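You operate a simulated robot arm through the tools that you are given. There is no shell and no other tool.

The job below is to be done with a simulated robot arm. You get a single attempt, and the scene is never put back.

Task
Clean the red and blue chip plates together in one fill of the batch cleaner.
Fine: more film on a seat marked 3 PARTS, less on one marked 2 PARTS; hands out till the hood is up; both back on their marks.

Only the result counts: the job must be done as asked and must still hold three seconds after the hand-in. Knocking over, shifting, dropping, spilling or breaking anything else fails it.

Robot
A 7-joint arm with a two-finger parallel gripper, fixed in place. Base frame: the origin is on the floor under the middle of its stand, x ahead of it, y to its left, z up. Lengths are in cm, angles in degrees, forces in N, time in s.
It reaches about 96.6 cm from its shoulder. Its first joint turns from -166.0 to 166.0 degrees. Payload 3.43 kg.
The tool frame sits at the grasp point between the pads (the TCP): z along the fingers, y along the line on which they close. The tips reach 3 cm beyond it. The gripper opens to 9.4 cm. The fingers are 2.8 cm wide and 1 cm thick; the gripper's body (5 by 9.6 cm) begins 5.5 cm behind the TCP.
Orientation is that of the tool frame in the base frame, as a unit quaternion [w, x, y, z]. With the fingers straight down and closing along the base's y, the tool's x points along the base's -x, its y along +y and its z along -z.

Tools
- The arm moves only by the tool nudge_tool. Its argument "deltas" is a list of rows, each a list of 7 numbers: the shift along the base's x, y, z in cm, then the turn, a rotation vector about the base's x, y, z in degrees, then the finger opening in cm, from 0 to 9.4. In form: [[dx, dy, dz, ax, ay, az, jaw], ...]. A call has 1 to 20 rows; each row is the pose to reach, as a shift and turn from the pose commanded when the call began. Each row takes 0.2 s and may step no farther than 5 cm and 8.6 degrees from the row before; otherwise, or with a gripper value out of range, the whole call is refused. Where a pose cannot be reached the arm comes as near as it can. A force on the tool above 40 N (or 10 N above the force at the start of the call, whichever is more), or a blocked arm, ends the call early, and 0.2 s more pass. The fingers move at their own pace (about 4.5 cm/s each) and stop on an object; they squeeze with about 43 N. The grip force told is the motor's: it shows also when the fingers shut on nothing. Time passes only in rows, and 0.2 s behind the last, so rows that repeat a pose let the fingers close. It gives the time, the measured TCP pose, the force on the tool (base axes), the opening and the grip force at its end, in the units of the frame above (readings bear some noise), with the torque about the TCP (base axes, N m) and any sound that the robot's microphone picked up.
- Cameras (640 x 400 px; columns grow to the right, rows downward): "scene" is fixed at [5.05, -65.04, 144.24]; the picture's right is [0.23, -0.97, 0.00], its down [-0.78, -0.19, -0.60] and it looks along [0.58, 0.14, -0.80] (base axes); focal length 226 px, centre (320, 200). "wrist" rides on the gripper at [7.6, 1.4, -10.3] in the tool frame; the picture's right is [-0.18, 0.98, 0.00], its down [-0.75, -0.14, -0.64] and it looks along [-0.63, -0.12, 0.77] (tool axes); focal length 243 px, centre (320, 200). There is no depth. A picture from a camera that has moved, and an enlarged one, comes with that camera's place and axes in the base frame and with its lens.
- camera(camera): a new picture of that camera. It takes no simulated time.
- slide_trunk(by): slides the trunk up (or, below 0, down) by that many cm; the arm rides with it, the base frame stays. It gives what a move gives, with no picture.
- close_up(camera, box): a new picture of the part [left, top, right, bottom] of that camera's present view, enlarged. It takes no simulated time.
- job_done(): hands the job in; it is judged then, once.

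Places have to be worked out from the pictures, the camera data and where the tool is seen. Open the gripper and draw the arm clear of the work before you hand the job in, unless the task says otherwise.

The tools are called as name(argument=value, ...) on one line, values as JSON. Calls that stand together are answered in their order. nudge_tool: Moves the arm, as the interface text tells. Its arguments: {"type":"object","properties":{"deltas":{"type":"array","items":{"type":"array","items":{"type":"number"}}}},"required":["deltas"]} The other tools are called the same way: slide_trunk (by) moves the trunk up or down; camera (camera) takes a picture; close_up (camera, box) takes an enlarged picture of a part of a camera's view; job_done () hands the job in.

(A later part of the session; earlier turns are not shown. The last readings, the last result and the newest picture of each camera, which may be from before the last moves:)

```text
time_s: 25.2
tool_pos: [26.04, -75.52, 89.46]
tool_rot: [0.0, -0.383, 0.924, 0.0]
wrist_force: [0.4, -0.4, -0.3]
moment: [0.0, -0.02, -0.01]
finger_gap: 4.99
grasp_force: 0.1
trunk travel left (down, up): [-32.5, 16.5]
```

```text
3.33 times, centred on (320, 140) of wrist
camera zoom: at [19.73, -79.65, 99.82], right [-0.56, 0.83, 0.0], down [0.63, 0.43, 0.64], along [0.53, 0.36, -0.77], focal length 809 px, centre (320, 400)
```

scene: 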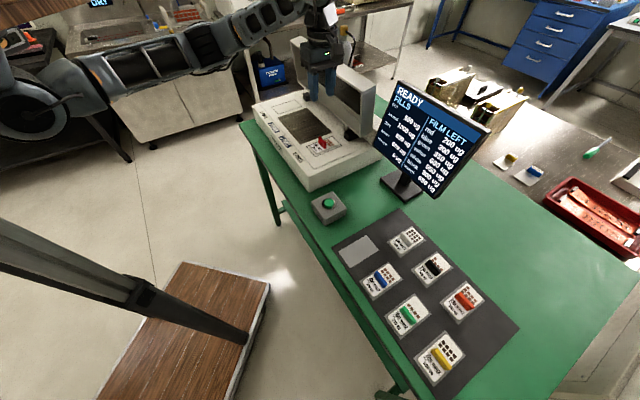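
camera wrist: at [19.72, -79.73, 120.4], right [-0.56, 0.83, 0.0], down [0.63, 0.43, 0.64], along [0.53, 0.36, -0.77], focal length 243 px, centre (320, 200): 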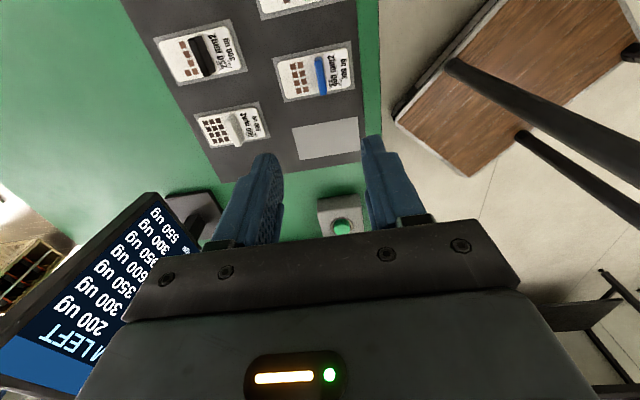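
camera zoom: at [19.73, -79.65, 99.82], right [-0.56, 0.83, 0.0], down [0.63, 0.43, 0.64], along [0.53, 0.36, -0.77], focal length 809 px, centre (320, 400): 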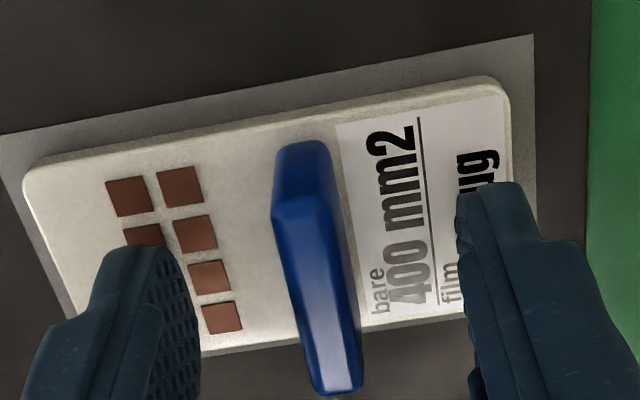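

The view matches the red grasp almost exactly. I'll close the fingers.

nudge_tool(deltas=[[0, 0, 0, 0, 0, 0, 2.5], [0, 0, 0, 0, 0, 0, 1], [0, 0, 0, 0, 0, 0, 0], [0, 0, 0, 0, 0, 0, 0], [0, 0, 0, 0, 0, 0, 0], [0, 0, 0, 0, 0, 0, 0]])

close_up(camera="wrist", box=[240, 80, 400, 200])

```text
time_s: 26.6
tool_pos: [26.09, -75.5, 89.54]
tool_rot: [0.0, -0.383, 0.924, -0.001]
wrist_force: [0.4, -0.7, -0.1]
moment: [-0.04, 0.0, -0.01]
finger_gap: 0.89
grasp_force: 42.6
trunk travel left (down, up): [-32.5, 16.5]
```

```text
3.33 times, centred on (320, 140) of wrist
camera zoom: at [19.72, -79.64, 99.83], right [-0.56, 0.83, 0.0], down [0.63, 0.43, 0.64], along [0.53, 0.36, -0.77], focal length 809 px, centre (320, 400)
```

zoom: 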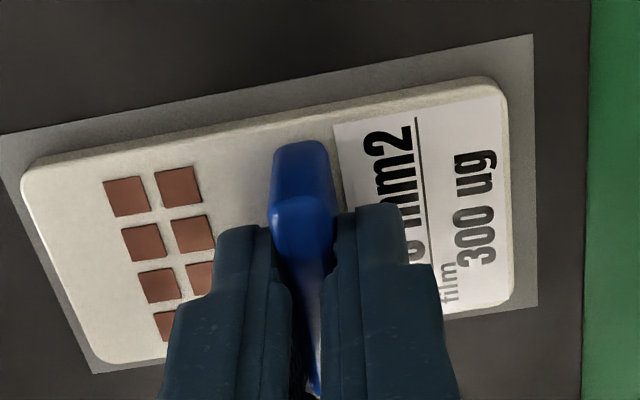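

Blue is held identically to red. I'll lift it and carry it over the near 3 PARTS seat, with the tool target at (70.88, -44.75).

nudge_tool(deltas=[[0, 0, 0.8, 0, 0, 0, 0], [0, 0, 3, 0, 0, 0, 0], [0, 0, 7, 0, 0, 0, 0], [0, 0, 11, 0, 0, 0, 0], [0, 0, 15, 0, 0, 0, 0], [0, 0, 19, 0, 0, 0, 0], [0, 0, 23, 0, 0, 0, 0], [3.73, 2.55, 24, 0, 0, 0, 0], [7.46, 5.1, 24, 0, 0, 0, 0], [11.19, 7.65, 24, 0, 0, 0, 0], [14.92, 10.2, 24, 0, 0, 0, 0], [18.65, 12.75, 24, 0, 0, 0, 0], [22.38, 15.3, 24, 0, 0, 0, 0], [26.11, 17.85, 24, 0, 0, 0, 0], [29.84, 20.4, 24, 0, 0, 0, 0], [33.57, 22.95, 24, 0, 0, 0, 0], [37.3, 25.5, 24, 0, 0, 0, 0], [41.03, 28.05, 24, 0, 0, 0, 0], [44.76, 30.59, 24, 0, 0, 0, 0], [44.76, 30.59, 24, 0, 0, 0, 0]])

camera(camera="wrist")

camera(camera="scene")

```text
time_s: 30.8
tool_pos: [70.61, -45.12, 113.43]
tool_rot: [-0.001, -0.38, 0.925, 0.001]
wrist_force: [-0.5, -0.6, -0.4]
moment: [0.01, -0.09, 0.0]
finger_gap: 0.87
grasp_force: 42.7
out of reach, approached as far as the arm can: row 8, 9, 10, 11, 12, 13, 14, 15, 16
trunk travel left (down, up): [-32.5, 16.5]
```

```text
taken
camera wrist: at [64.25, -49.39, 123.88], right [-0.56, 0.83, 0.0], down [0.64, 0.43, 0.64], along [0.53, 0.36, -0.77], focal length 243 px, centre (320, 200)
```

wrist: 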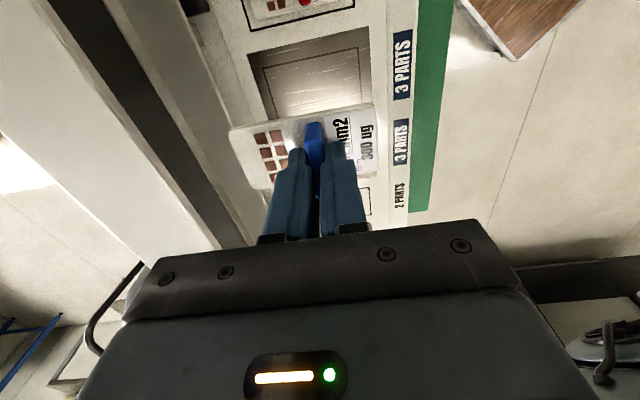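

```text
taken
```

scene: 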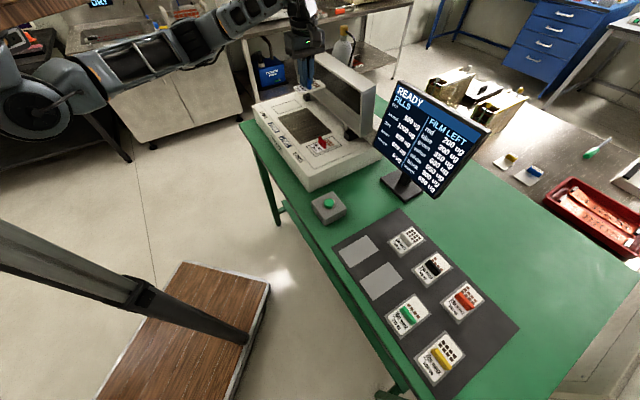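

Some intermediate rows were out of reach and the arm seems still to be settling, about 0.4 cm off. I'll hold the pose briefly and re-measure.

nudge_tool(deltas=[[0, 0, 0, 0, 0, 0, 0], [0, 0, 0, 0, 0, 0, 0], [0, 0, 0, 0, 0, 0, 0]])

close_up(camera="wrist", box=[220, 0, 420, 130])

```text
time_s: 31.6
tool_pos: [70.94, -44.91, 113.64]
tool_rot: [-0.001, -0.382, 0.924, 0.0]
wrist_force: [1.2, 0.0, -0.9]
moment: [0.0, -0.01, 0.01]
finger_gap: 0.9
grasp_force: 42.9
trunk travel left (down, up): [-32.5, 16.5]
```

```text
3.08 times, centred on (320, 65) of wrist
camera zoom: at [64.49, -49.24, 123.93], right [-0.56, 0.83, 0.0], down [0.63, 0.43, 0.64], along [0.53, 0.36, -0.77], focal length 746 px, centre (320, 615)
```

zoom: 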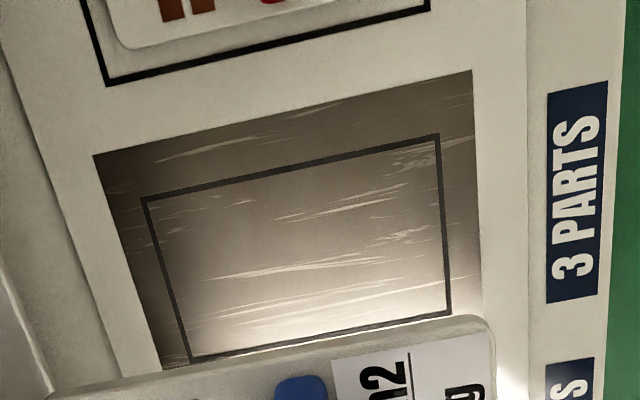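

The arm settled within about 0.15 cm. I'll descend to 2.5 cm above the seat and compare with the matching picture from the red placement.

nudge_tool(deltas=[[0, 0, -3, 0, 0, 0, 0], [0, 0, -6, 0, 0, 0, 0], [0, 0, -9, 0, 0, 0, 0], [0, 0, -11, 0, 0, 0, 0], [0, 0, -13, 0, 0, 0, 0], [0, 0, -13, 0, 0, 0, 0], [0, 0, -13, 0, 0, 0, 0]])

close_up(camera="wrist", box=[215, 60, 405, 180])

close_up(camera="scene", box=[270, 70, 390, 180])

```text
time_s: 33.2
tool_pos: [70.77, -44.81, 100.43]
tool_rot: [0.0, -0.383, 0.924, 0.0]
wrist_force: [-0.4, -0.3, -0.6]
moment: [0.0, -0.04, -0.03]
finger_gap: 0.92
grasp_force: 42.8
trunk travel left (down, up): [-32.5, 16.5]
```

```text
3.33 times, centred on (310, 120) of wrist
camera zoom: at [64.38, -49.06, 110.82], right [-0.56, 0.83, 0.0], down [0.63, 0.43, 0.64], along [0.53, 0.36, -0.77], focal length 809 px, centre (353, 467)
```

zoom: 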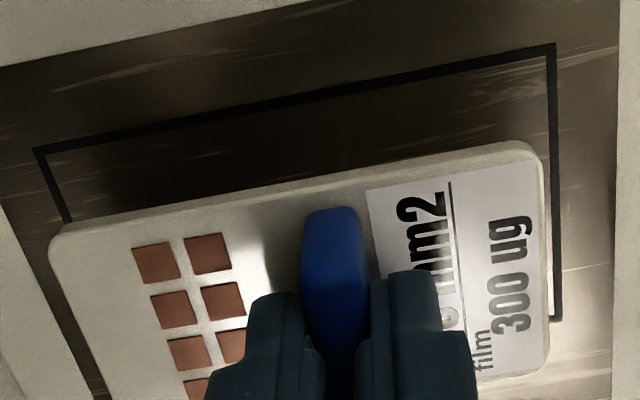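

```text
3.64 times, centred on (330, 125) of scene
camera zoom: at [5.05, -65.04, 144.24], right [0.23, -0.97, 0.0], down [-0.78, -0.19, -0.6], along [0.58, 0.14, -0.8], focal length 822 px, centre (284, 473)
```

zoom: 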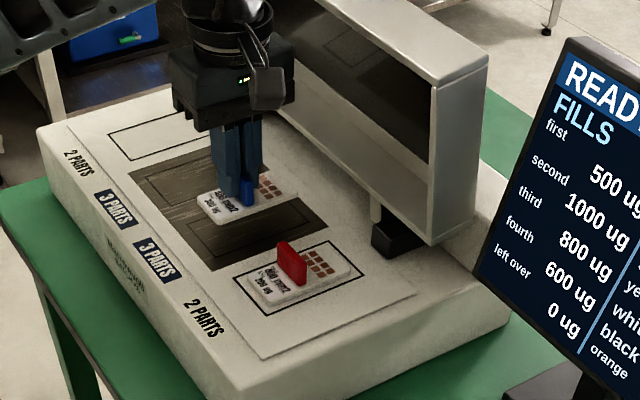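

The blue plate lines up with the near 3 PARTS seat to within about 0.2 cm. I'll apply a small correction and lower to just above contact height.

nudge_tool(deltas=[[0.12, 0.02, -0.8, 0, 0, 0, 0], [0.12, 0.02, -1.6, 0, 0, 0, 0], [0.12, 0.02, -2.3, 0, 0, 0, 0], [0.12, 0.02, -2.6, 0, 0, 0, 0], [0.12, 0.02, -2.75, 0, 0, 0, 0], [0.12, 0.02, -2.75, 0, 0, 0, 0]])

close_up(camera="wrist", box=[215, 60, 405, 180])

```text
time_s: 34.6
tool_pos: [70.95, -44.83, 97.81]
tool_rot: [0.0, -0.382, 0.924, 0.001]
wrist_force: [-0.7, -0.9, -0.2]
moment: [0.0, 0.01, 0.01]
finger_gap: 0.9
grasp_force: 42.8
trunk travel left (down, up): [-32.5, 16.5]
```

```text
3.33 times, centred on (310, 120) of wrist
camera zoom: at [64.59, -49.11, 108.17], right [-0.56, 0.83, 0.0], down [0.63, 0.43, 0.64], along [0.53, 0.36, -0.77], focal length 809 px, centre (353, 467)
```

zoom: 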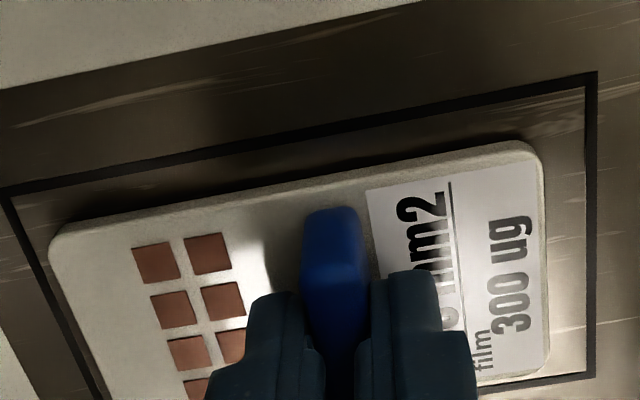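

The blue plate is well inside the outline and nearly touching. I'll step down until contact shows in the force.

nudge_tool(deltas=[[0, 0, -0.1, 0, 0, 0, 0], [0, 0, -0.2, 0, 0, 0, 0], [0, 0, -0.2, 0, 0, 0, 0]])

```text
time_s: 35.4
tool_pos: [70.96, -44.73, 97.61]
tool_rot: [0.0, -0.383, 0.924, 0.0]
wrist_force: [-0.5, 1.0, -0.4]
moment: [0.01, -0.05, 0.01]
finger_gap: 0.88
grasp_force: 43.1
trunk travel left (down, up): [-32.5, 16.5]
```

No contact yet at 97.6, so I'm continuing down in small steps.

nudge_tool(deltas=[[0, 0, -0.1, 0, 0, 0, 0], [0, 0, -0.1, 0, 0, 0, 0]])

```text
time_s: 36.0
tool_pos: [70.88, -44.8, 97.59]
tool_rot: [0.001, -0.383, 0.924, -0.001]
wrist_force: [0.3, -1.3, 8.2]
moment: [0.14, -0.09, -0.04]
finger_gap: 0.89
grasp_force: 42.8
trunk travel left (down, up): [-32.5, 16.5]
```

Contact shows (8 N), so the plate is seated. I'll relieve the pressure slightly and release.

nudge_tool(deltas=[[0, 0, 0.05, 0, 0, 0, 0], [0, 0, 0.05, 0, 0, 0, 1.5], [0, 0, 0.05, 0, 0, 0, 3], [0, 0, 0.05, 0, 0, 0, 4], [0, 0, 0.05, 0, 0, 0, 4], [0, 0, 0.8, 0, 0, 0, 4], [0, 0, 3, 0, 0, 0, 4], [0, 0, 7, 0, 0, 0, 4], [0, 0, 11, 0, 0, 0, 4], [0, 0, 15, 0, 0, 0, 4], [0, 0, 16, 0, 0, 0, 4], [0, 0, 16, 0, 0, 0, 4]])

camera(camera="wrist")

close_up(camera="wrist", box=[220, 0, 420, 130])

close_up(camera="scene", box=[270, 70, 390, 180])

```text
time_s: 38.6
tool_pos: [71.06, -44.72, 113.39]
tool_rot: [0.0, -0.383, 0.924, 0.0]
wrist_force: [0.4, -0.1, 0.2]
moment: [-0.01, 0.05, -0.05]
finger_gap: 4.01
grasp_force: 0.0
trunk travel left (down, up): [-32.5, 16.5]
```

```text
taken
camera wrist: at [64.62, -49.02, 123.71], right [-0.56, 0.83, 0.0], down [0.63, 0.43, 0.64], along [0.53, 0.36, -0.77], focal length 243 px, centre (320, 200)
```

wrist: 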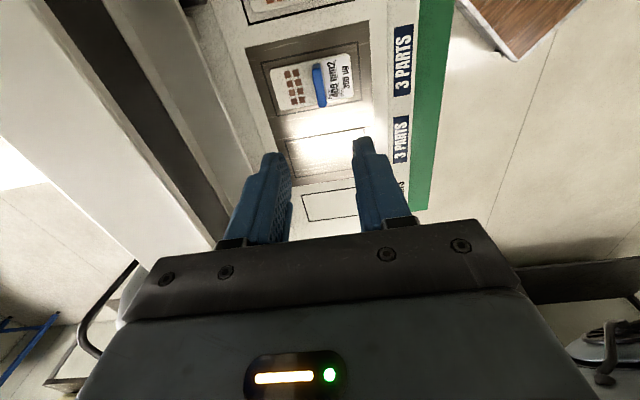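

```text
3.08 times, centred on (320, 65) of wrist
camera zoom: at [64.62, -49.02, 123.71], right [-0.56, 0.83, 0.0], down [0.63, 0.43, 0.64], along [0.53, 0.36, -0.77], focal length 746 px, centre (320, 615)
```

zoom: 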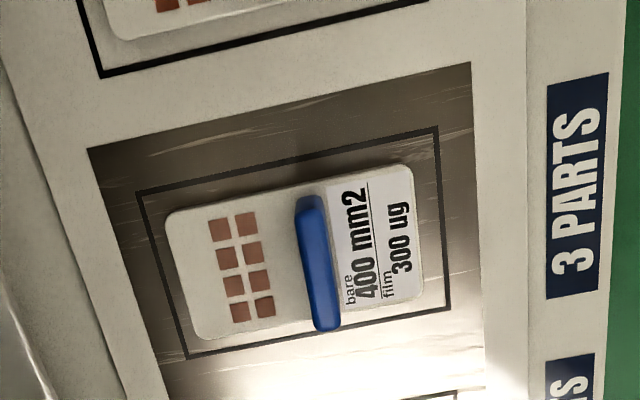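

```text
3.64 times, centred on (330, 125) of scene
camera zoom: at [5.05, -65.04, 144.24], right [0.23, -0.97, 0.0], down [-0.78, -0.19, -0.6], along [0.58, 0.14, -0.8], focal length 822 px, centre (284, 473)
```

zoom: 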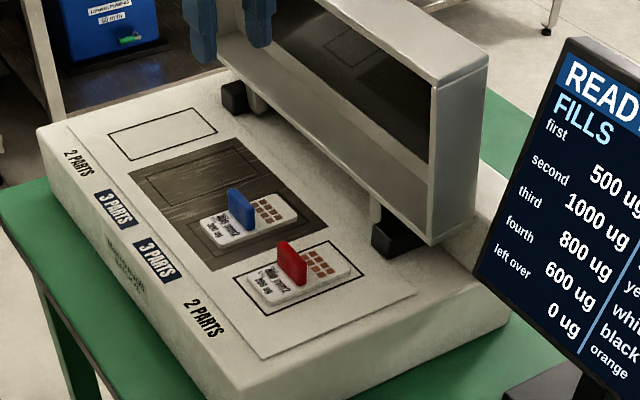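

Both plates sit squarely: blue on 3 PARTS and red on 2 PARTS. Next I'll move away from the cleaner to above the START FILL button with the fingers closed.

nudge_tool(deltas=[[-3.9, -2, 0, 0, 0, 0, 3], [-7.8, -4, 0, 0, 0, 0, 1.5], [-11.7, -6, 0, 0, 0, 0, 0], [-15.6, -8, 0, 0, 0, 0, 0], [-19.5, -10, -1, 0, 0, 0, 0], [-23.4, -12, -2.5, 0, 0, 0, 0], [-26.9, -13.7, -4.5, 0, 0, 0, 0], [-26.9, -13.7, -8, 0, 0, 0, 0], [-26.9, -13.7, -8, 0, 0, 0, 0], [-26.9, -13.7, -8, 0, 0, 0, 0]])

camera(camera="wrist")

camera(camera="scene")

close_up(camera="wrist", box=[260, 60, 380, 150])

```text
time_s: 40.8
tool_pos: [43.91, -58.55, 105.42]
tool_rot: [0.0, -0.382, 0.924, 0.0]
wrist_force: [-0.2, 0.3, 0.2]
moment: [-0.01, -0.02, 0.01]
finger_gap: 0.0
grasp_force: 33.0
trunk travel left (down, up): [-32.5, 16.5]
```

```text
taken
camera wrist: at [37.7, -62.81, 115.73], right [-0.56, 0.83, 0.0], down [0.63, 0.43, 0.64], along [0.53, 0.36, -0.77], focal length 243 px, centre (320, 200)
```

wrist: 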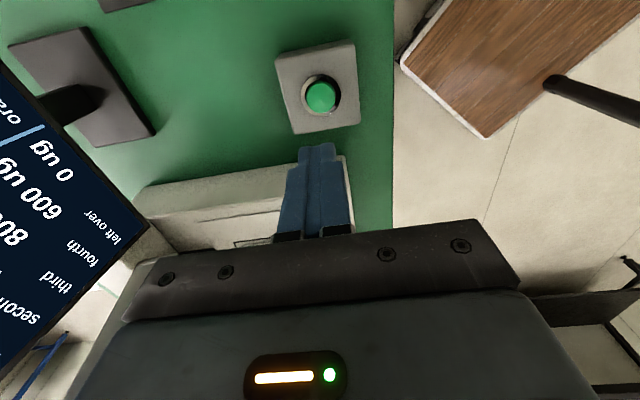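

```text
taken
```

scene: 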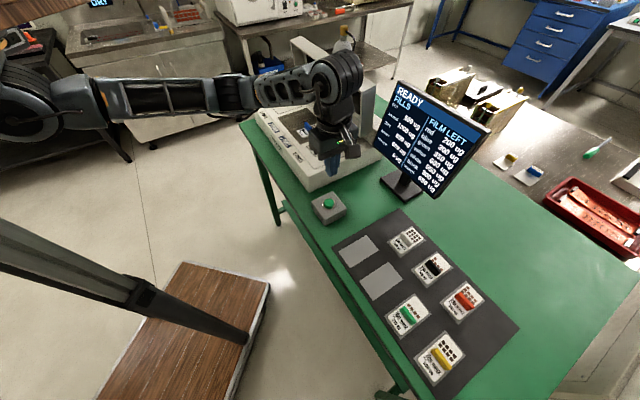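

```text
4.44 times, centred on (320, 105) of wrist
camera zoom: at [37.7, -62.81, 115.73], right [-0.56, 0.83, 0.0], down [0.63, 0.43, 0.64], along [0.53, 0.36, -0.77], focal length 1078 px, centre (320, 622)
```

zoom: 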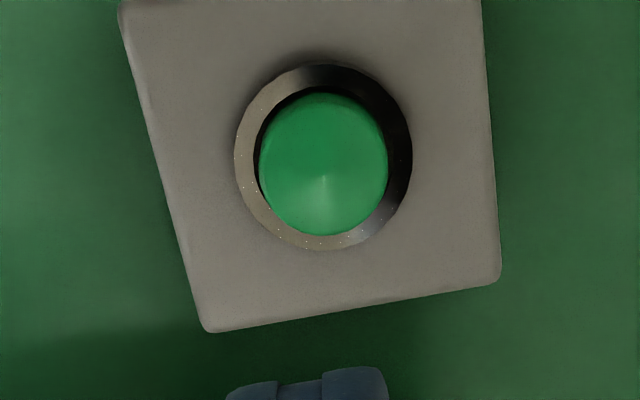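

The button centre is about (0.17, 0.23) cm off the tool axis and has a 3 cm diameter. I'll shift and lower to a few cm above it.

nudge_tool(deltas=[[0.17, 0.23, -4, 0, 0, 0, 0], [0.17, 0.23, -8, 0, 0, 0, 0], [0.17, 0.23, -10.5, 0, 0, 0, 0], [0.17, 0.23, -10.5, 0, 0, 0, 0]])

close_up(camera="wrist", box=[240, 60, 400, 180])

close_up(camera="scene", box=[290, 160, 370, 230])

```text
time_s: 41.8
tool_pos: [44.25, -58.23, 94.99]
tool_rot: [0.0, -0.382, 0.924, 0.001]
wrist_force: [0.2, 0.6, 0.7]
moment: [-0.03, 0.03, 0.04]
finger_gap: 0.0
grasp_force: 33.0
trunk travel left (down, up): [-32.5, 16.5]
```

```text
3.33 times, centred on (320, 120) of wrist
camera zoom: at [37.79, -62.49, 105.31], right [-0.56, 0.83, 0.0], down [0.63, 0.43, 0.64], along [0.53, 0.36, -0.77], focal length 809 px, centre (320, 467)
```

zoom: 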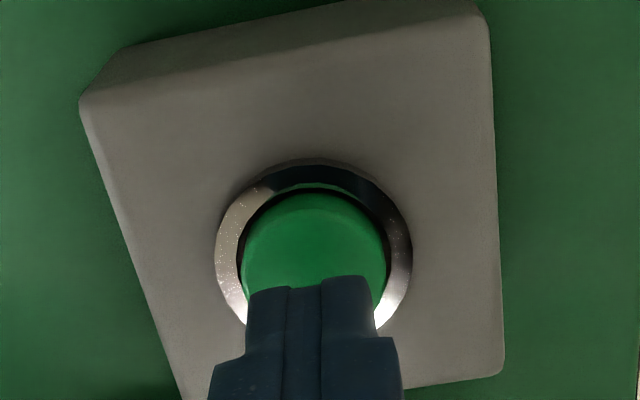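

```text
5.71 times, centred on (330, 195) of scene
camera zoom: at [5.05, -65.04, 144.24], right [0.23, -0.97, 0.0], down [-0.78, -0.19, -0.6], along [0.58, 0.14, -0.8], focal length 1292 px, centre (263, 229)
```

zoom: 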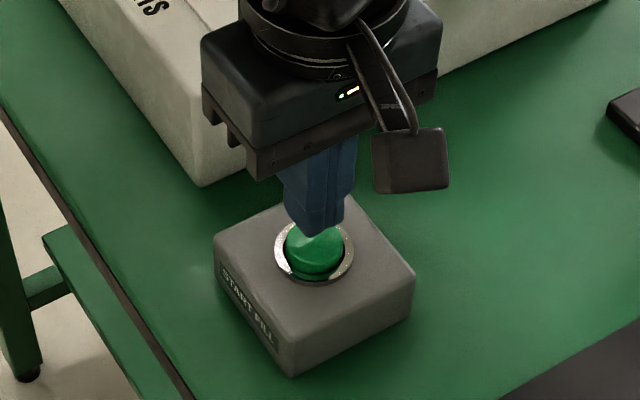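

The fingers are centred over the button. I'll lower in small steps until it clicks.

nudge_tool(deltas=[[0, 0, -0.8, 0, 0, 0, 0], [0, 0, -1.5, 0, 0, 0, 0], [0, 0, -1.8, 0, 0, 0, 0], [0, 0, -1.8, 0, 0, 0, 0]])

close_up(camera="scene", box=[290, 160, 370, 230])

```text
time_s: 42.8
tool_pos: [44.25, -58.2, 93.19]
tool_rot: [0.0, -0.383, 0.924, 0.0]
wrist_force: [-0.5, -0.4, 1.5]
moment: [-0.02, 0.04, -0.01]
finger_gap: 0.0
grasp_force: 33.0
trunk travel left (down, up): [-32.5, 16.5]
heard: click
```

```text
5.71 times, centred on (330, 195) of scene
camera zoom: at [5.05, -65.04, 144.24], right [0.23, -0.97, 0.0], down [-0.78, -0.19, -0.6], along [0.58, 0.14, -0.8], focal length 1292 px, centre (263, 229)
```

zoom: 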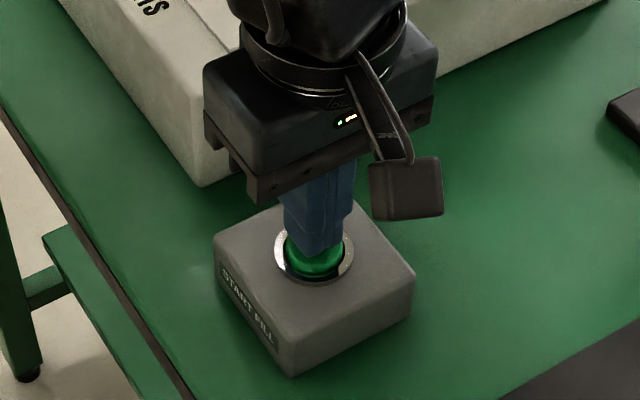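

I heard the click. I'll raise straight up off the button without touching it again and look at the cleaner and screen.

nudge_tool(deltas=[[0, 0, 2, 0, 0, 0, 0], [0, 0, 6, 0, 0, 0, 0], [-1.5, -1.5, 10, 0, 0, 0, 0], [-4, -4, 12, 0, 0, 0, 0]])

camera(camera="scene")

close_up(camera="scene", box=[360, 70, 500, 210])

```text
time_s: 43.8
tool_pos: [40.23, -62.31, 104.89]
tool_rot: [-0.001, -0.383, 0.924, 0.001]
wrist_force: [0.3, -0.3, 0.1]
moment: [0.01, 0.06, 0.01]
finger_gap: 0.0
grasp_force: 32.9
trunk travel left (down, up): [-32.5, 16.5]
```

```text
taken
```

scene: 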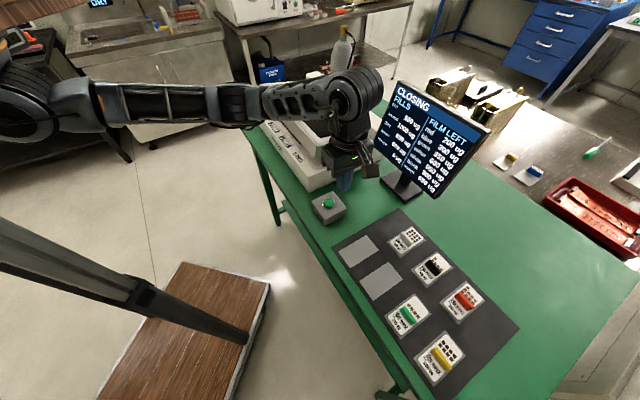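

```text
2.86 times, centred on (430, 140) of scene
camera zoom: at [5.05, -65.04, 144.24], right [0.23, -0.97, 0.0], down [-0.78, -0.19, -0.6], along [0.58, 0.14, -0.8], focal length 646 px, centre (6, 371)
```

zoom: 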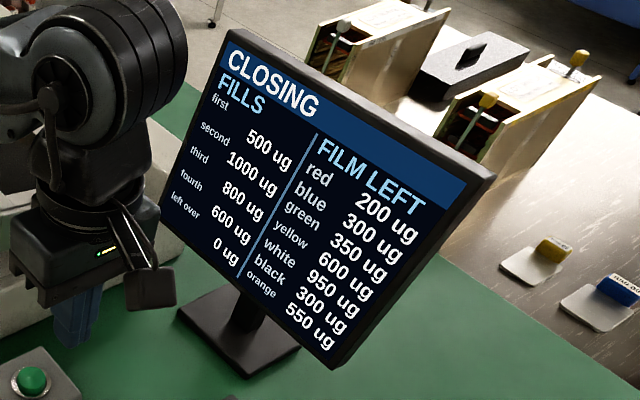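

The screen reads CLOSING. I'll draw the arm further away from the cleaner and wait.

nudge_tool(deltas=[[-3, -3, 1, 0, 0, 0, 0], [-6, -5, 2, 0, 0, 0, 0], [-8, -6, 2, 0, 0, 0, 0], [-8, -6, 2, 0, 0, 0, 0], [-8, -6, 2, 0, 0, 0, 0], [-8, -6, 2, 0, 0, 0, 0], [-8, -6, 2, 0, 0, 0, 0], [-8, -6, 2, 0, 0, 0, 0], [-8, -6, 2, 0, 0, 0, 0], [-8, -6, 2, 0, 0, 0, 0]])

camera(camera="scene")

close_up(camera="scene", box=[360, 70, 500, 210])

```text
time_s: 46.0
tool_pos: [32.43, -68.23, 107.03]
tool_rot: [0.0, -0.383, 0.924, -0.001]
wrist_force: [0.3, 0.3, -0.2]
moment: [-0.01, 0.03, -0.01]
finger_gap: 0.0
grasp_force: 32.8
trunk travel left (down, up): [-32.5, 16.5]
```

```text
taken
```

scene: 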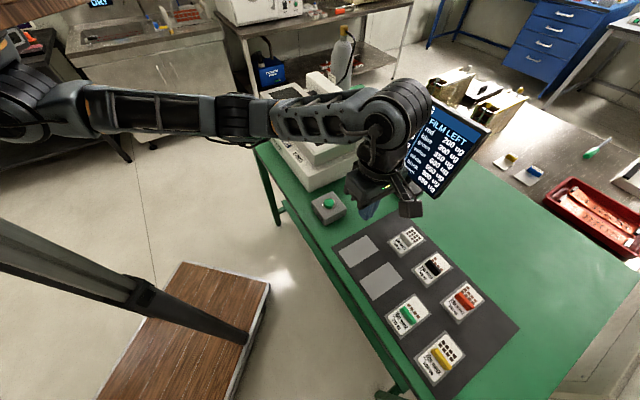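

```text
2.86 times, centred on (430, 140) of scene
camera zoom: at [5.05, -65.04, 144.24], right [0.23, -0.97, 0.0], down [-0.78, -0.19, -0.6], along [0.58, 0.14, -0.8], focal length 646 px, centre (6, 371)
```

zoom: 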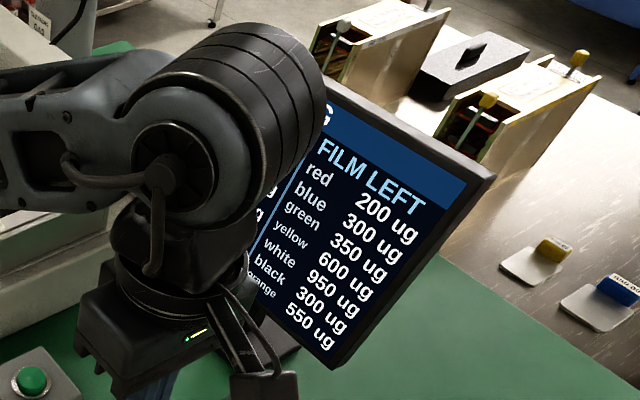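

The hood is down, but the arm hides the screen header. I'll pull the arm back toward the robot, away from the cleaner, so I can see the state.

nudge_tool(deltas=[[-0.5, 4, 1, 0, 0, 0, 0], [-1, 8, 2, 0, 0, 0, 0], [-2, 12, 3, 0, 0, 0, 0], [-3, 16, 4, 0, 0, 0, 0], [-4, 20, 5, 0, 0, 0, 0], [-4, 20, 5, 0, 0, 0, 0]])

camera(camera="scene")

close_up(camera="scene", box=[360, 70, 500, 210])

```text
time_s: 47.4
tool_pos: [37.03, -60.66, 110.11]
tool_rot: [-0.001, -0.381, 0.925, 0.001]
wrist_force: [1.0, -0.3, 0.3]
moment: [-0.01, 0.01, 0.0]
finger_gap: 0.0
grasp_force: 32.9
out of reach, approached as far as the arm can: row 2, 3, 4, 5, 6
trunk travel left (down, up): [-32.5, 16.5]
```

```text
taken
```

scene: 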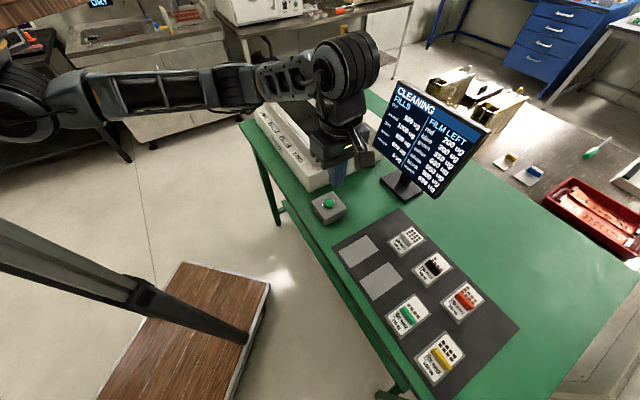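

```text
2.86 times, centred on (430, 140) of scene
camera zoom: at [5.05, -65.04, 144.24], right [0.23, -0.97, 0.0], down [-0.78, -0.19, -0.6], along [0.58, 0.14, -0.8], focal length 646 px, centre (6, 371)
```

zoom: 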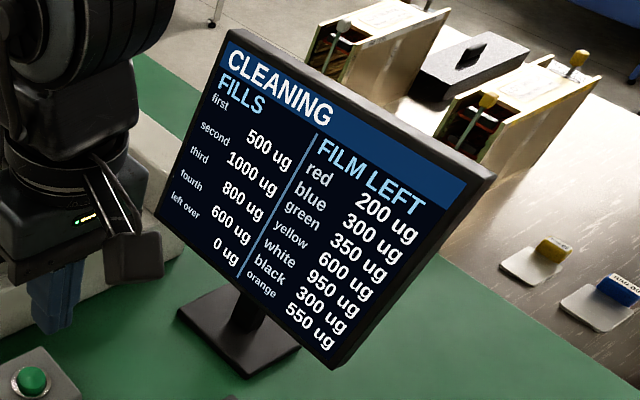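

The screen reads CLEANING and the arm is clear of the cleaner, though short of the commanded pose. I'll wait here and check how the commanded pose now reads.

nudge_tool(deltas=[[0, 0, 0, 0, 0, 0, 0], [0, 0, 0, 0, 0, 0, 0], [0, 0, 0, 0, 0, 0, 0], [0, 0, 0, 0, 0, 0, 0], [0, 0, 0, 0, 0, 0, 0]])

close_up(camera="scene", box=[240, 50, 500, 210])

```text
time_s: 48.6
tool_pos: [36.99, -60.78, 110.23]
tool_rot: [0.0, -0.381, 0.925, 0.0]
wrist_force: [0.4, -0.4, 0.5]
moment: [-0.02, -0.01, -0.02]
finger_gap: 0.0
grasp_force: 33.2
trunk travel left (down, up): [-32.5, 16.5]
```

```text
2.46 times, centred on (370, 130) of scene
camera zoom: at [5.05, -65.04, 144.24], right [0.23, -0.97, 0.0], down [-0.78, -0.19, -0.6], along [0.58, 0.14, -0.8], focal length 556 px, centre (197, 372)
```

zoom: 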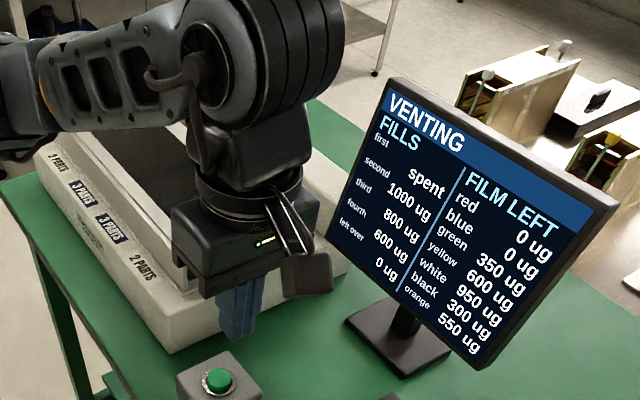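

Red and blue both read 0 µg and the cleaner is VENTING. I'll keep waiting, out of the way, until the hood is up.

nudge_tool(deltas=[[0, 0, 0, 0, 0, 0, 0], [0, 0, 0, 0, 0, 0, 0], [0, 0, 0, 0, 0, 0, 0], [0, 0, 0, 0, 0, 0, 0], [0, 0, 0, 0, 0, 0, 0], [0, 0, 0, 0, 0, 0, 0], [0, 0, 0, 0, 0, 0, 0], [0, 0, 0, 0, 0, 0, 0], [0, 0, 0, 0, 0, 0, 0], [0, 0, 0, 0, 0, 0, 0]])

close_up(camera="scene", box=[240, 50, 500, 210])

```text
time_s: 50.8
tool_pos: [37.01, -60.83, 110.2]
tool_rot: [0.0, -0.381, 0.925, 0.0]
wrist_force: [-0.1, 1.2, 0.3]
moment: [-0.04, 0.02, -0.04]
finger_gap: 0.0
grasp_force: 32.7
trunk travel left (down, up): [-32.5, 16.5]
```

```text
2.46 times, centred on (370, 130) of scene
camera zoom: at [5.05, -65.04, 144.24], right [0.23, -0.97, 0.0], down [-0.78, -0.19, -0.6], along [0.58, 0.14, -0.8], focal length 556 px, centre (197, 372)
```

zoom: 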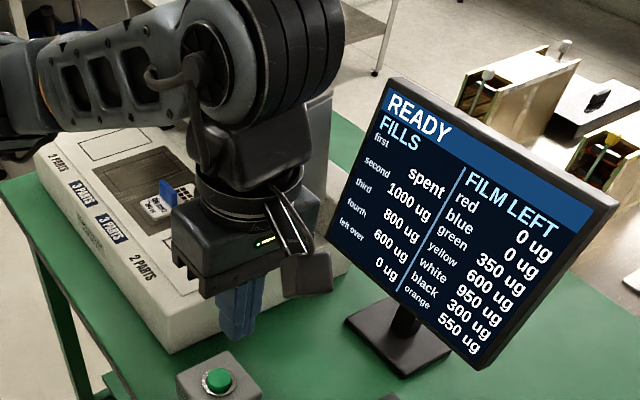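

The screen reads READY with red and blue at 0. I'll move the arm aside, away from the cleaner, to see that the hood is fully up before going in.

nudge_tool(deltas=[[-2.3, -3.7, -1.5, 0, 0, 0, 0], [-4.6, -7.4, -3, 0, 0, 0, 0], [-6.6, -10.5, -3, 0, 0, 0, 0], [-8.6, -13.5, -3, 0, 0, 0, 2], [-8.6, -13.5, -3, 0, 0, 0, 4], [-8.6, -13.5, -3, 0, 0, 0, 4]])

camera(camera="scene")

close_up(camera="scene", box=[240, 30, 400, 190])

```text
time_s: 52.2
tool_pos: [28.64, -73.94, 106.99]
tool_rot: [0.0, -0.382, 0.924, 0.0]
wrist_force: [0.6, -0.2, 0.3]
moment: [-0.01, -0.01, 0.0]
finger_gap: 4.0
grasp_force: 0.0
trunk travel left (down, up): [-32.5, 16.5]
```

```text
taken
```

scene: 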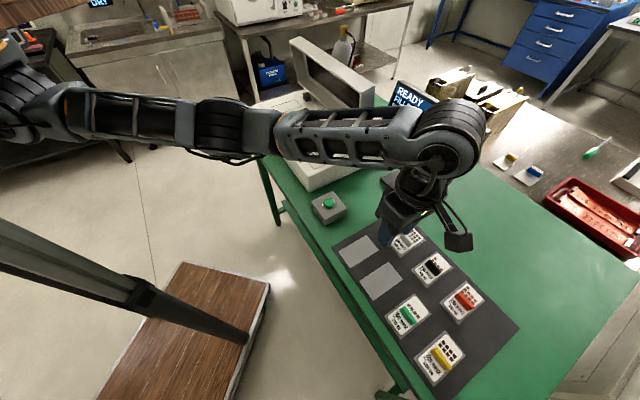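

```text
2.50 times, centred on (320, 110) of scene
camera zoom: at [5.05, -65.04, 144.24], right [0.23, -0.97, 0.0], down [-0.78, -0.19, -0.6], along [0.58, 0.14, -0.8], focal length 565 px, centre (320, 425)
```

zoom: 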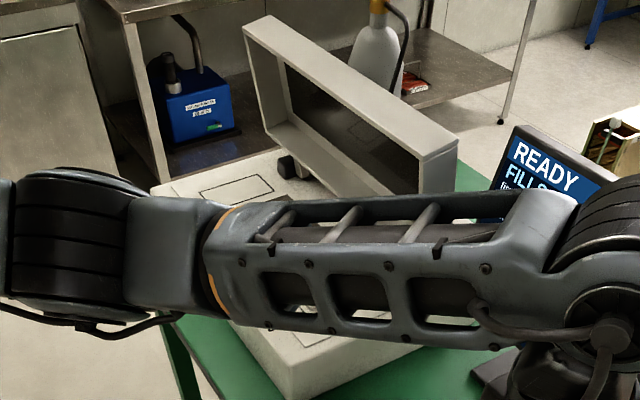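

The hood is fully up, as it was at the start, and the state is READY. Now I'll move back over the blue plate with the gripper open.

nudge_tool(deltas=[[3.5, 2.4, 0.5, 0, 0, 0, 4], [7, 4.8, 1, 0, 0, 0, 4], [10.6, 7.3, 1.5, 0, 0, 0, 4], [14.1, 9.7, 2, 0, 0, 0, 4], [17.7, 12.2, 2, 0, 0, 0, 4], [21.2, 14.6, 2, 0, 0, 0, 4], [24.7, 17, 2, 0, 0, 0, 4], [28.3, 19.5, 2, 0, 0, 0, 4], [31.8, 21.9, 2, 0, 0, 0, 4], [35.3, 24.3, 2, 0, 0, 0, 4], [38.9, 26.8, 2, 0, 0, 0, 4], [42.4, 29.2, 2, 0, 0, 0, 4], [42.4, 29.2, 2, 0, 0, 0, 4], [42.4, 29.2, 2, 0, 0, 0, 4]])

camera(camera="wrist")

close_up(camera="wrist", box=[240, 40, 400, 160])

close_up(camera="scene", box=[240, 30, 400, 190])

```text
time_s: 55.2
tool_pos: [70.86, -44.75, 108.92]
tool_rot: [0.0, -0.382, 0.924, 0.0]
wrist_force: [0.6, -0.6, 0.0]
moment: [0.0, -0.01, -0.02]
finger_gap: 3.99
grasp_force: 0.0
trunk travel left (down, up): [-32.5, 16.5]
```

```text
taken
camera wrist: at [64.58, -48.98, 119.21], right [-0.56, 0.83, 0.0], down [0.63, 0.43, 0.64], along [0.53, 0.36, -0.77], focal length 243 px, centre (320, 200)
```

wrist: 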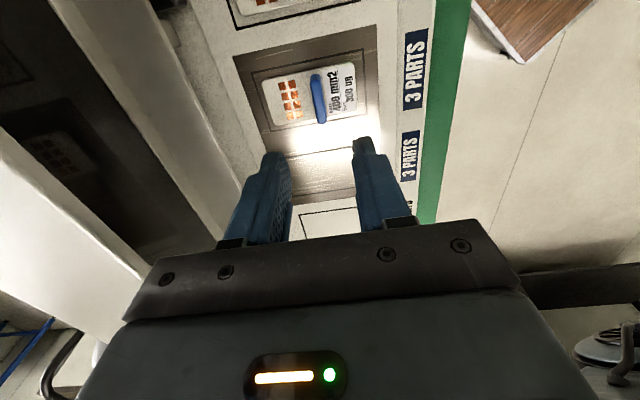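

```text
3.33 times, centred on (320, 100) of wrist
camera zoom: at [64.58, -48.98, 119.21], right [-0.56, 0.83, 0.0], down [0.63, 0.43, 0.64], along [0.53, 0.36, -0.77], focal length 809 px, centre (320, 533)
```

zoom: 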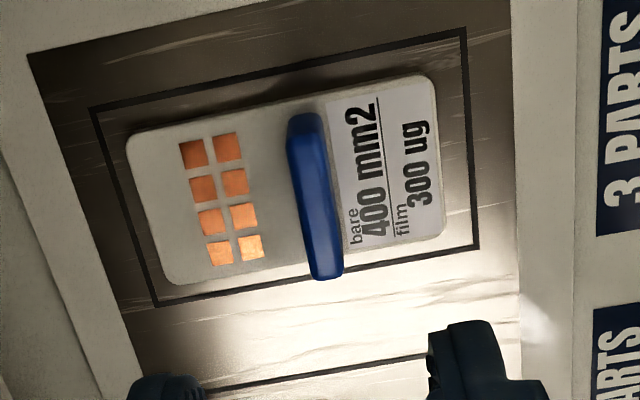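

```text
2.50 times, centred on (320, 110) of scene
camera zoom: at [5.05, -65.04, 144.24], right [0.23, -0.97, 0.0], down [-0.78, -0.19, -0.6], along [0.58, 0.14, -0.8], focal length 565 px, centre (320, 425)
```

zoom: 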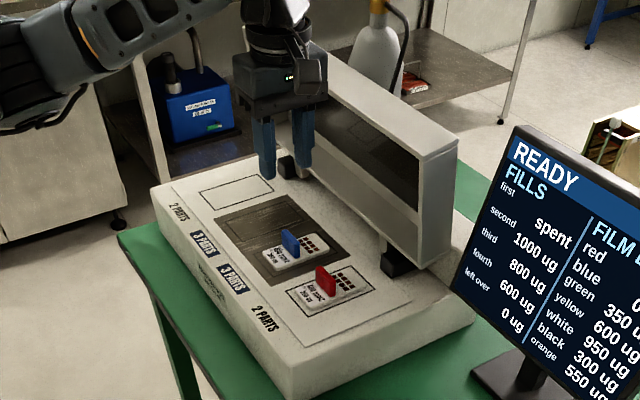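

Blue's chips are now bright and clean, and the handle is centred between the fingers. I'll descend and check before gripping.

nudge_tool(deltas=[[0, 0, -3, 0, 0, 0, 5], [0, 0, -6, 0, 0, 0, 5], [0, 0, -8, 0, 0, 0, 5], [0, 0, -9.4, 0, 0, 0, 5], [0, 0, -9.4, 0, 0, 0, 5], [0, 0, -9.4, 0, 0, 0, 5]])

close_up(camera="wrist", box=[240, 80, 400, 200])

```text
time_s: 56.6
tool_pos: [71.03, -44.8, 99.56]
tool_rot: [-0.001, -0.383, 0.924, 0.0]
wrist_force: [-0.4, -0.8, 0.9]
moment: [-0.01, -0.01, -0.01]
finger_gap: 5.0
grasp_force: 0.0
trunk travel left (down, up): [-32.5, 16.5]
```

```text
3.33 times, centred on (320, 140) of wrist
camera zoom: at [64.67, -49.04, 109.93], right [-0.56, 0.83, 0.0], down [0.63, 0.43, 0.64], along [0.53, 0.36, -0.77], focal length 809 px, centre (320, 400)
```

zoom: 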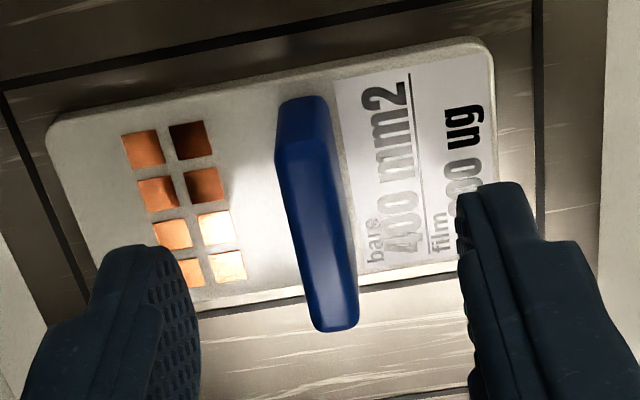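

Alignment is within 0.1 cm of the earlier grasp. I'll apply a tiny correction, lower to grasp height and close.

nudge_tool(deltas=[[-0.05, 0.06, -0.7, 0, 0, 0, 5], [-0.05, 0.06, -1.4, 0, 0, 0, 5], [-0.05, 0.06, -1.95, 0, 0, 0, 5], [-0.05, 0.06, -1.95, 0, 0, 0, 5], [-0.05, 0.06, -1.95, 0, 0, 0, 5]])

close_up(camera="wrist", box=[240, 80, 400, 200])

```text
time_s: 57.8
tool_pos: [71.08, -44.75, 97.61]
tool_rot: [0.0, -0.382, 0.924, 0.0]
wrist_force: [0.7, 0.9, -0.6]
moment: [-0.02, -0.02, -0.01]
finger_gap: 5.0
grasp_force: 0.2
trunk travel left (down, up): [-32.5, 16.5]
```

```text
3.33 times, centred on (320, 140) of wrist
camera zoom: at [64.7, -48.93, 107.95], right [-0.56, 0.83, 0.0], down [0.63, 0.43, 0.64], along [0.53, 0.36, -0.77], focal length 809 px, centre (320, 400)
```

zoom: 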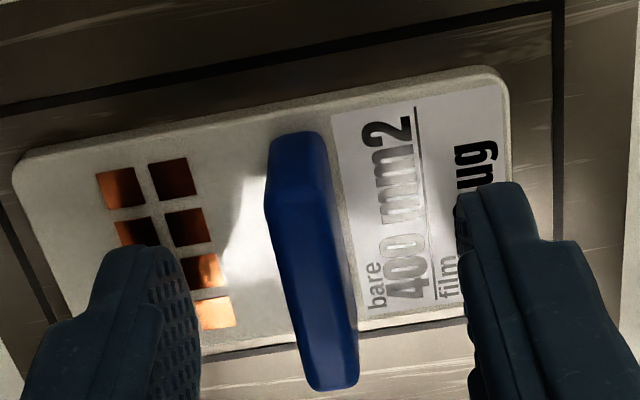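

The tool is about 0.15 cm too far along +e1 relative to the standard grasp. I'll correct that and close.

nudge_tool(deltas=[[-0.04, -0.16, 0, 0, 0, 0, 5], [-0.04, -0.16, 0, 0, 0, 0, 5], [-0.04, -0.16, 0, 0, 0, 0, 2.5], [-0.04, -0.16, 0, 0, 0, 0, 1], [-0.04, -0.16, 0, 0, 0, 0, 0], [-0.04, -0.16, 0, 0, 0, 0, 0], [-0.04, -0.16, 0, 0, 0, 0, 0], [-0.04, -0.16, 0, 0, 0, 0, 0]])

close_up(camera="wrist", box=[240, 80, 400, 200])

```text
time_s: 59.6
tool_pos: [71.02, -44.85, 97.59]
tool_rot: [-0.001, -0.383, 0.924, 0.0]
wrist_force: [1.2, -0.2, 0.5]
moment: [-0.04, -0.01, 0.0]
finger_gap: 0.92
grasp_force: 42.4
trunk travel left (down, up): [-32.5, 16.5]
```

```text
3.33 times, centred on (320, 140) of wrist
camera zoom: at [64.67, -49.07, 107.94], right [-0.56, 0.83, 0.0], down [0.63, 0.43, 0.64], along [0.53, 0.36, -0.77], focal length 809 px, centre (320, 400)
```

zoom: 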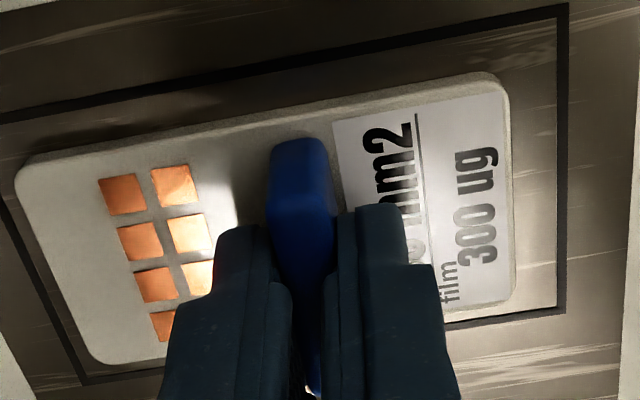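

Blue is gripped the same way as before. I'll lift it and carry it back to hover over its mark.

nudge_tool(deltas=[[0, 0, 0.8, 0, 0, 0, 0], [0, 0, 3, 0, 0, 0, 0], [0, 0, 7, 0, 0, 0, 0], [0, 0, 11, 0, 0, 0, 0], [-3.74, -2.54, 11.4, 0, 0, 0, 0], [-7.48, -5.08, 11.4, 0, 0, 0, 0], [-11.23, -7.63, 11.4, 0, 0, 0, 0], [-14.97, -10.17, 11.4, 0, 0, 0, 0], [-18.71, -12.71, 11.4, 0, 0, 0, 0], [-22.45, -15.25, 11.4, 0, 0, 0, 0], [-26.2, -17.8, 11.4, 0, 0, 0, 0], [-29.94, -20.34, 11.4, 0, 0, 0, 0], [-33.68, -22.88, 11.4, 0, 0, 0, 0], [-37.42, -25.42, 10.4, 0, 0, 0, 0], [-41.17, -27.97, 9.4, 0, 0, 0, 0], [-44.91, -30.51, 8.4, 0, 0, 0, 0], [-44.91, -30.51, 8.4, 0, 0, 0, 0], [-44.91, -30.51, 8.4, 0, 0, 0, 0]])

camera(camera="wrist")

close_up(camera="wrist", box=[260, 30, 380, 120])

camera(camera="scene")

```text
time_s: 63.4
tool_pos: [26.16, -75.51, 106.0]
tool_rot: [0.0, -0.381, 0.925, 0.001]
wrist_force: [0.6, 0.0, -1.2]
moment: [0.03, 0.01, 0.01]
finger_gap: 0.9
grasp_force: 43.2
trunk travel left (down, up): [-32.5, 16.5]
```

```text
taken
camera wrist: at [19.72, -79.72, 116.36], right [-0.56, 0.83, 0.0], down [0.63, 0.43, 0.64], along [0.53, 0.36, -0.77], focal length 243 px, centre (320, 200)
```

wrist: 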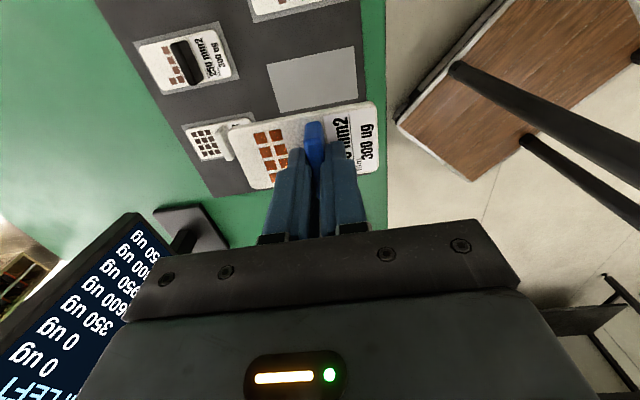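

```text
4.44 times, centred on (320, 75) of wrist
camera zoom: at [19.72, -79.72, 116.36], right [-0.56, 0.83, 0.0], down [0.63, 0.43, 0.64], along [0.53, 0.36, -0.77], focal length 1078 px, centre (320, 756)
```

zoom: 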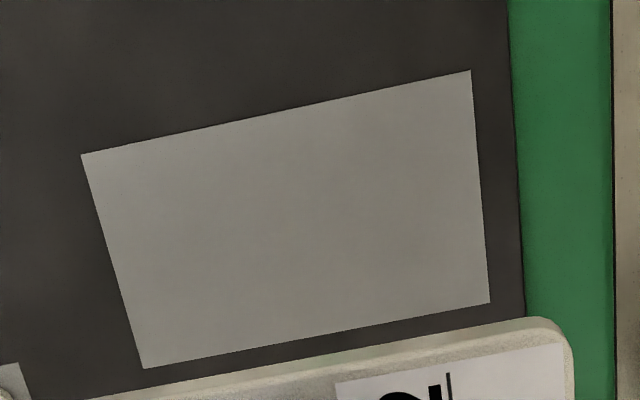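

```text
taken
```

scene: 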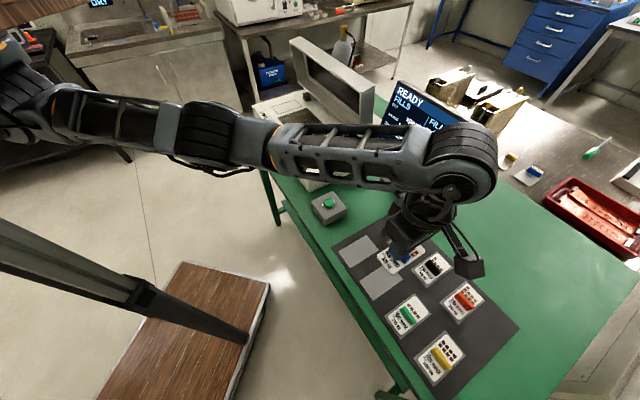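

The mark sits where it should relative to the tool, within 0.1 cm. I'll descend to about 1.5 cm above the mark and compare again.

nudge_tool(deltas=[[0.03, 0.08, -4, 0, 0, 0, 0], [0.03, 0.08, -8, 0, 0, 0, 0], [0.03, 0.08, -12, 0, 0, 0, 0], [0.03, 0.08, -14, 0, 0, 0, 0], [0.03, 0.08, -15, 0, 0, 0, 0], [0.03, 0.08, -15, 0, 0, 0, 0], [0.03, 0.08, -15, 0, 0, 0, 0]])

close_up(camera="wrist", box=[240, 80, 400, 200])

```text
time_s: 65.0
tool_pos: [25.98, -75.11, 91.03]
tool_rot: [0.0, -0.383, 0.924, 0.0]
wrist_force: [0.6, 0.1, -0.1]
moment: [0.0, -0.02, 0.0]
finger_gap: 0.88
grasp_force: 43.3
trunk travel left (down, up): [-32.5, 16.5]
```

```text
3.33 times, centred on (320, 140) of wrist
camera zoom: at [19.62, -79.48, 101.42], right [-0.56, 0.83, 0.0], down [0.63, 0.43, 0.64], along [0.53, 0.36, -0.77], focal length 809 px, centre (320, 400)
```

zoom: 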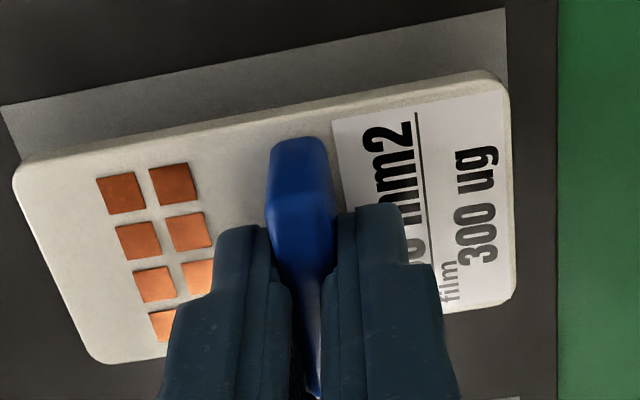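

The mark is about 0.2 cm toward +e2 from the ideal. I'll correct that and lower to just above the mat.

nudge_tool(deltas=[[0.14, -0.15, -0.5, 0, 0, 0, 0], [0.14, -0.15, -1.0, 0, 0, 0, 0], [0.14, -0.15, -1.2, 0, 0, 0, 0], [0.14, -0.15, -1.2, 0, 0, 0, 0], [0.14, -0.15, -1.2, 0, 0, 0, 0]])

close_up(camera="wrist", box=[240, 80, 400, 200])

```text
time_s: 66.2
tool_pos: [26.17, -75.3, 89.89]
tool_rot: [0.0, -0.383, 0.924, 0.0]
wrist_force: [1.3, 0.5, -1.3]
moment: [-0.01, 0.03, 0.01]
finger_gap: 0.89
grasp_force: 42.4
trunk travel left (down, up): [-32.5, 16.5]
```

```text
3.33 times, centred on (320, 140) of wrist
camera zoom: at [19.86, -79.65, 100.24], right [-0.56, 0.83, 0.0], down [0.63, 0.43, 0.64], along [0.53, 0.36, -0.77], focal length 809 px, centre (320, 400)
```

zoom: 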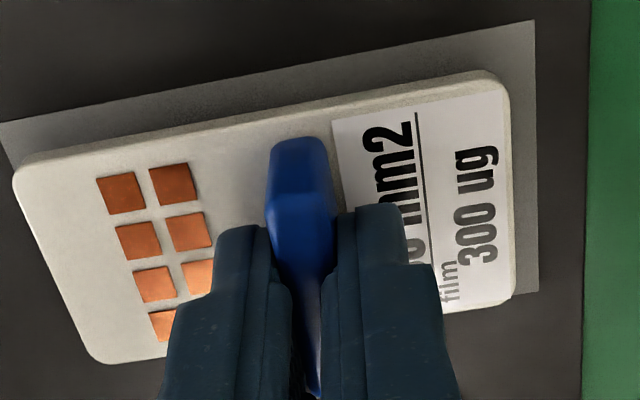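

The alignment now matches the original grasp picture. I'll lower in small steps to contact.

nudge_tool(deltas=[[0, 0, -0.15, 0, 0, 0, 0], [0, 0, -0.3, 0, 0, 0, 0], [0, 0, -0.3, 0, 0, 0, 0]])

```text
time_s: 67.0
tool_pos: [26.27, -75.34, 89.54]
tool_rot: [0.0, -0.382, 0.924, 0.0]
wrist_force: [0.2, 0.3, -1.0]
moment: [0.03, -0.02, -0.01]
finger_gap: 0.88
grasp_force: 42.9
trunk travel left (down, up): [-32.5, 16.5]
```

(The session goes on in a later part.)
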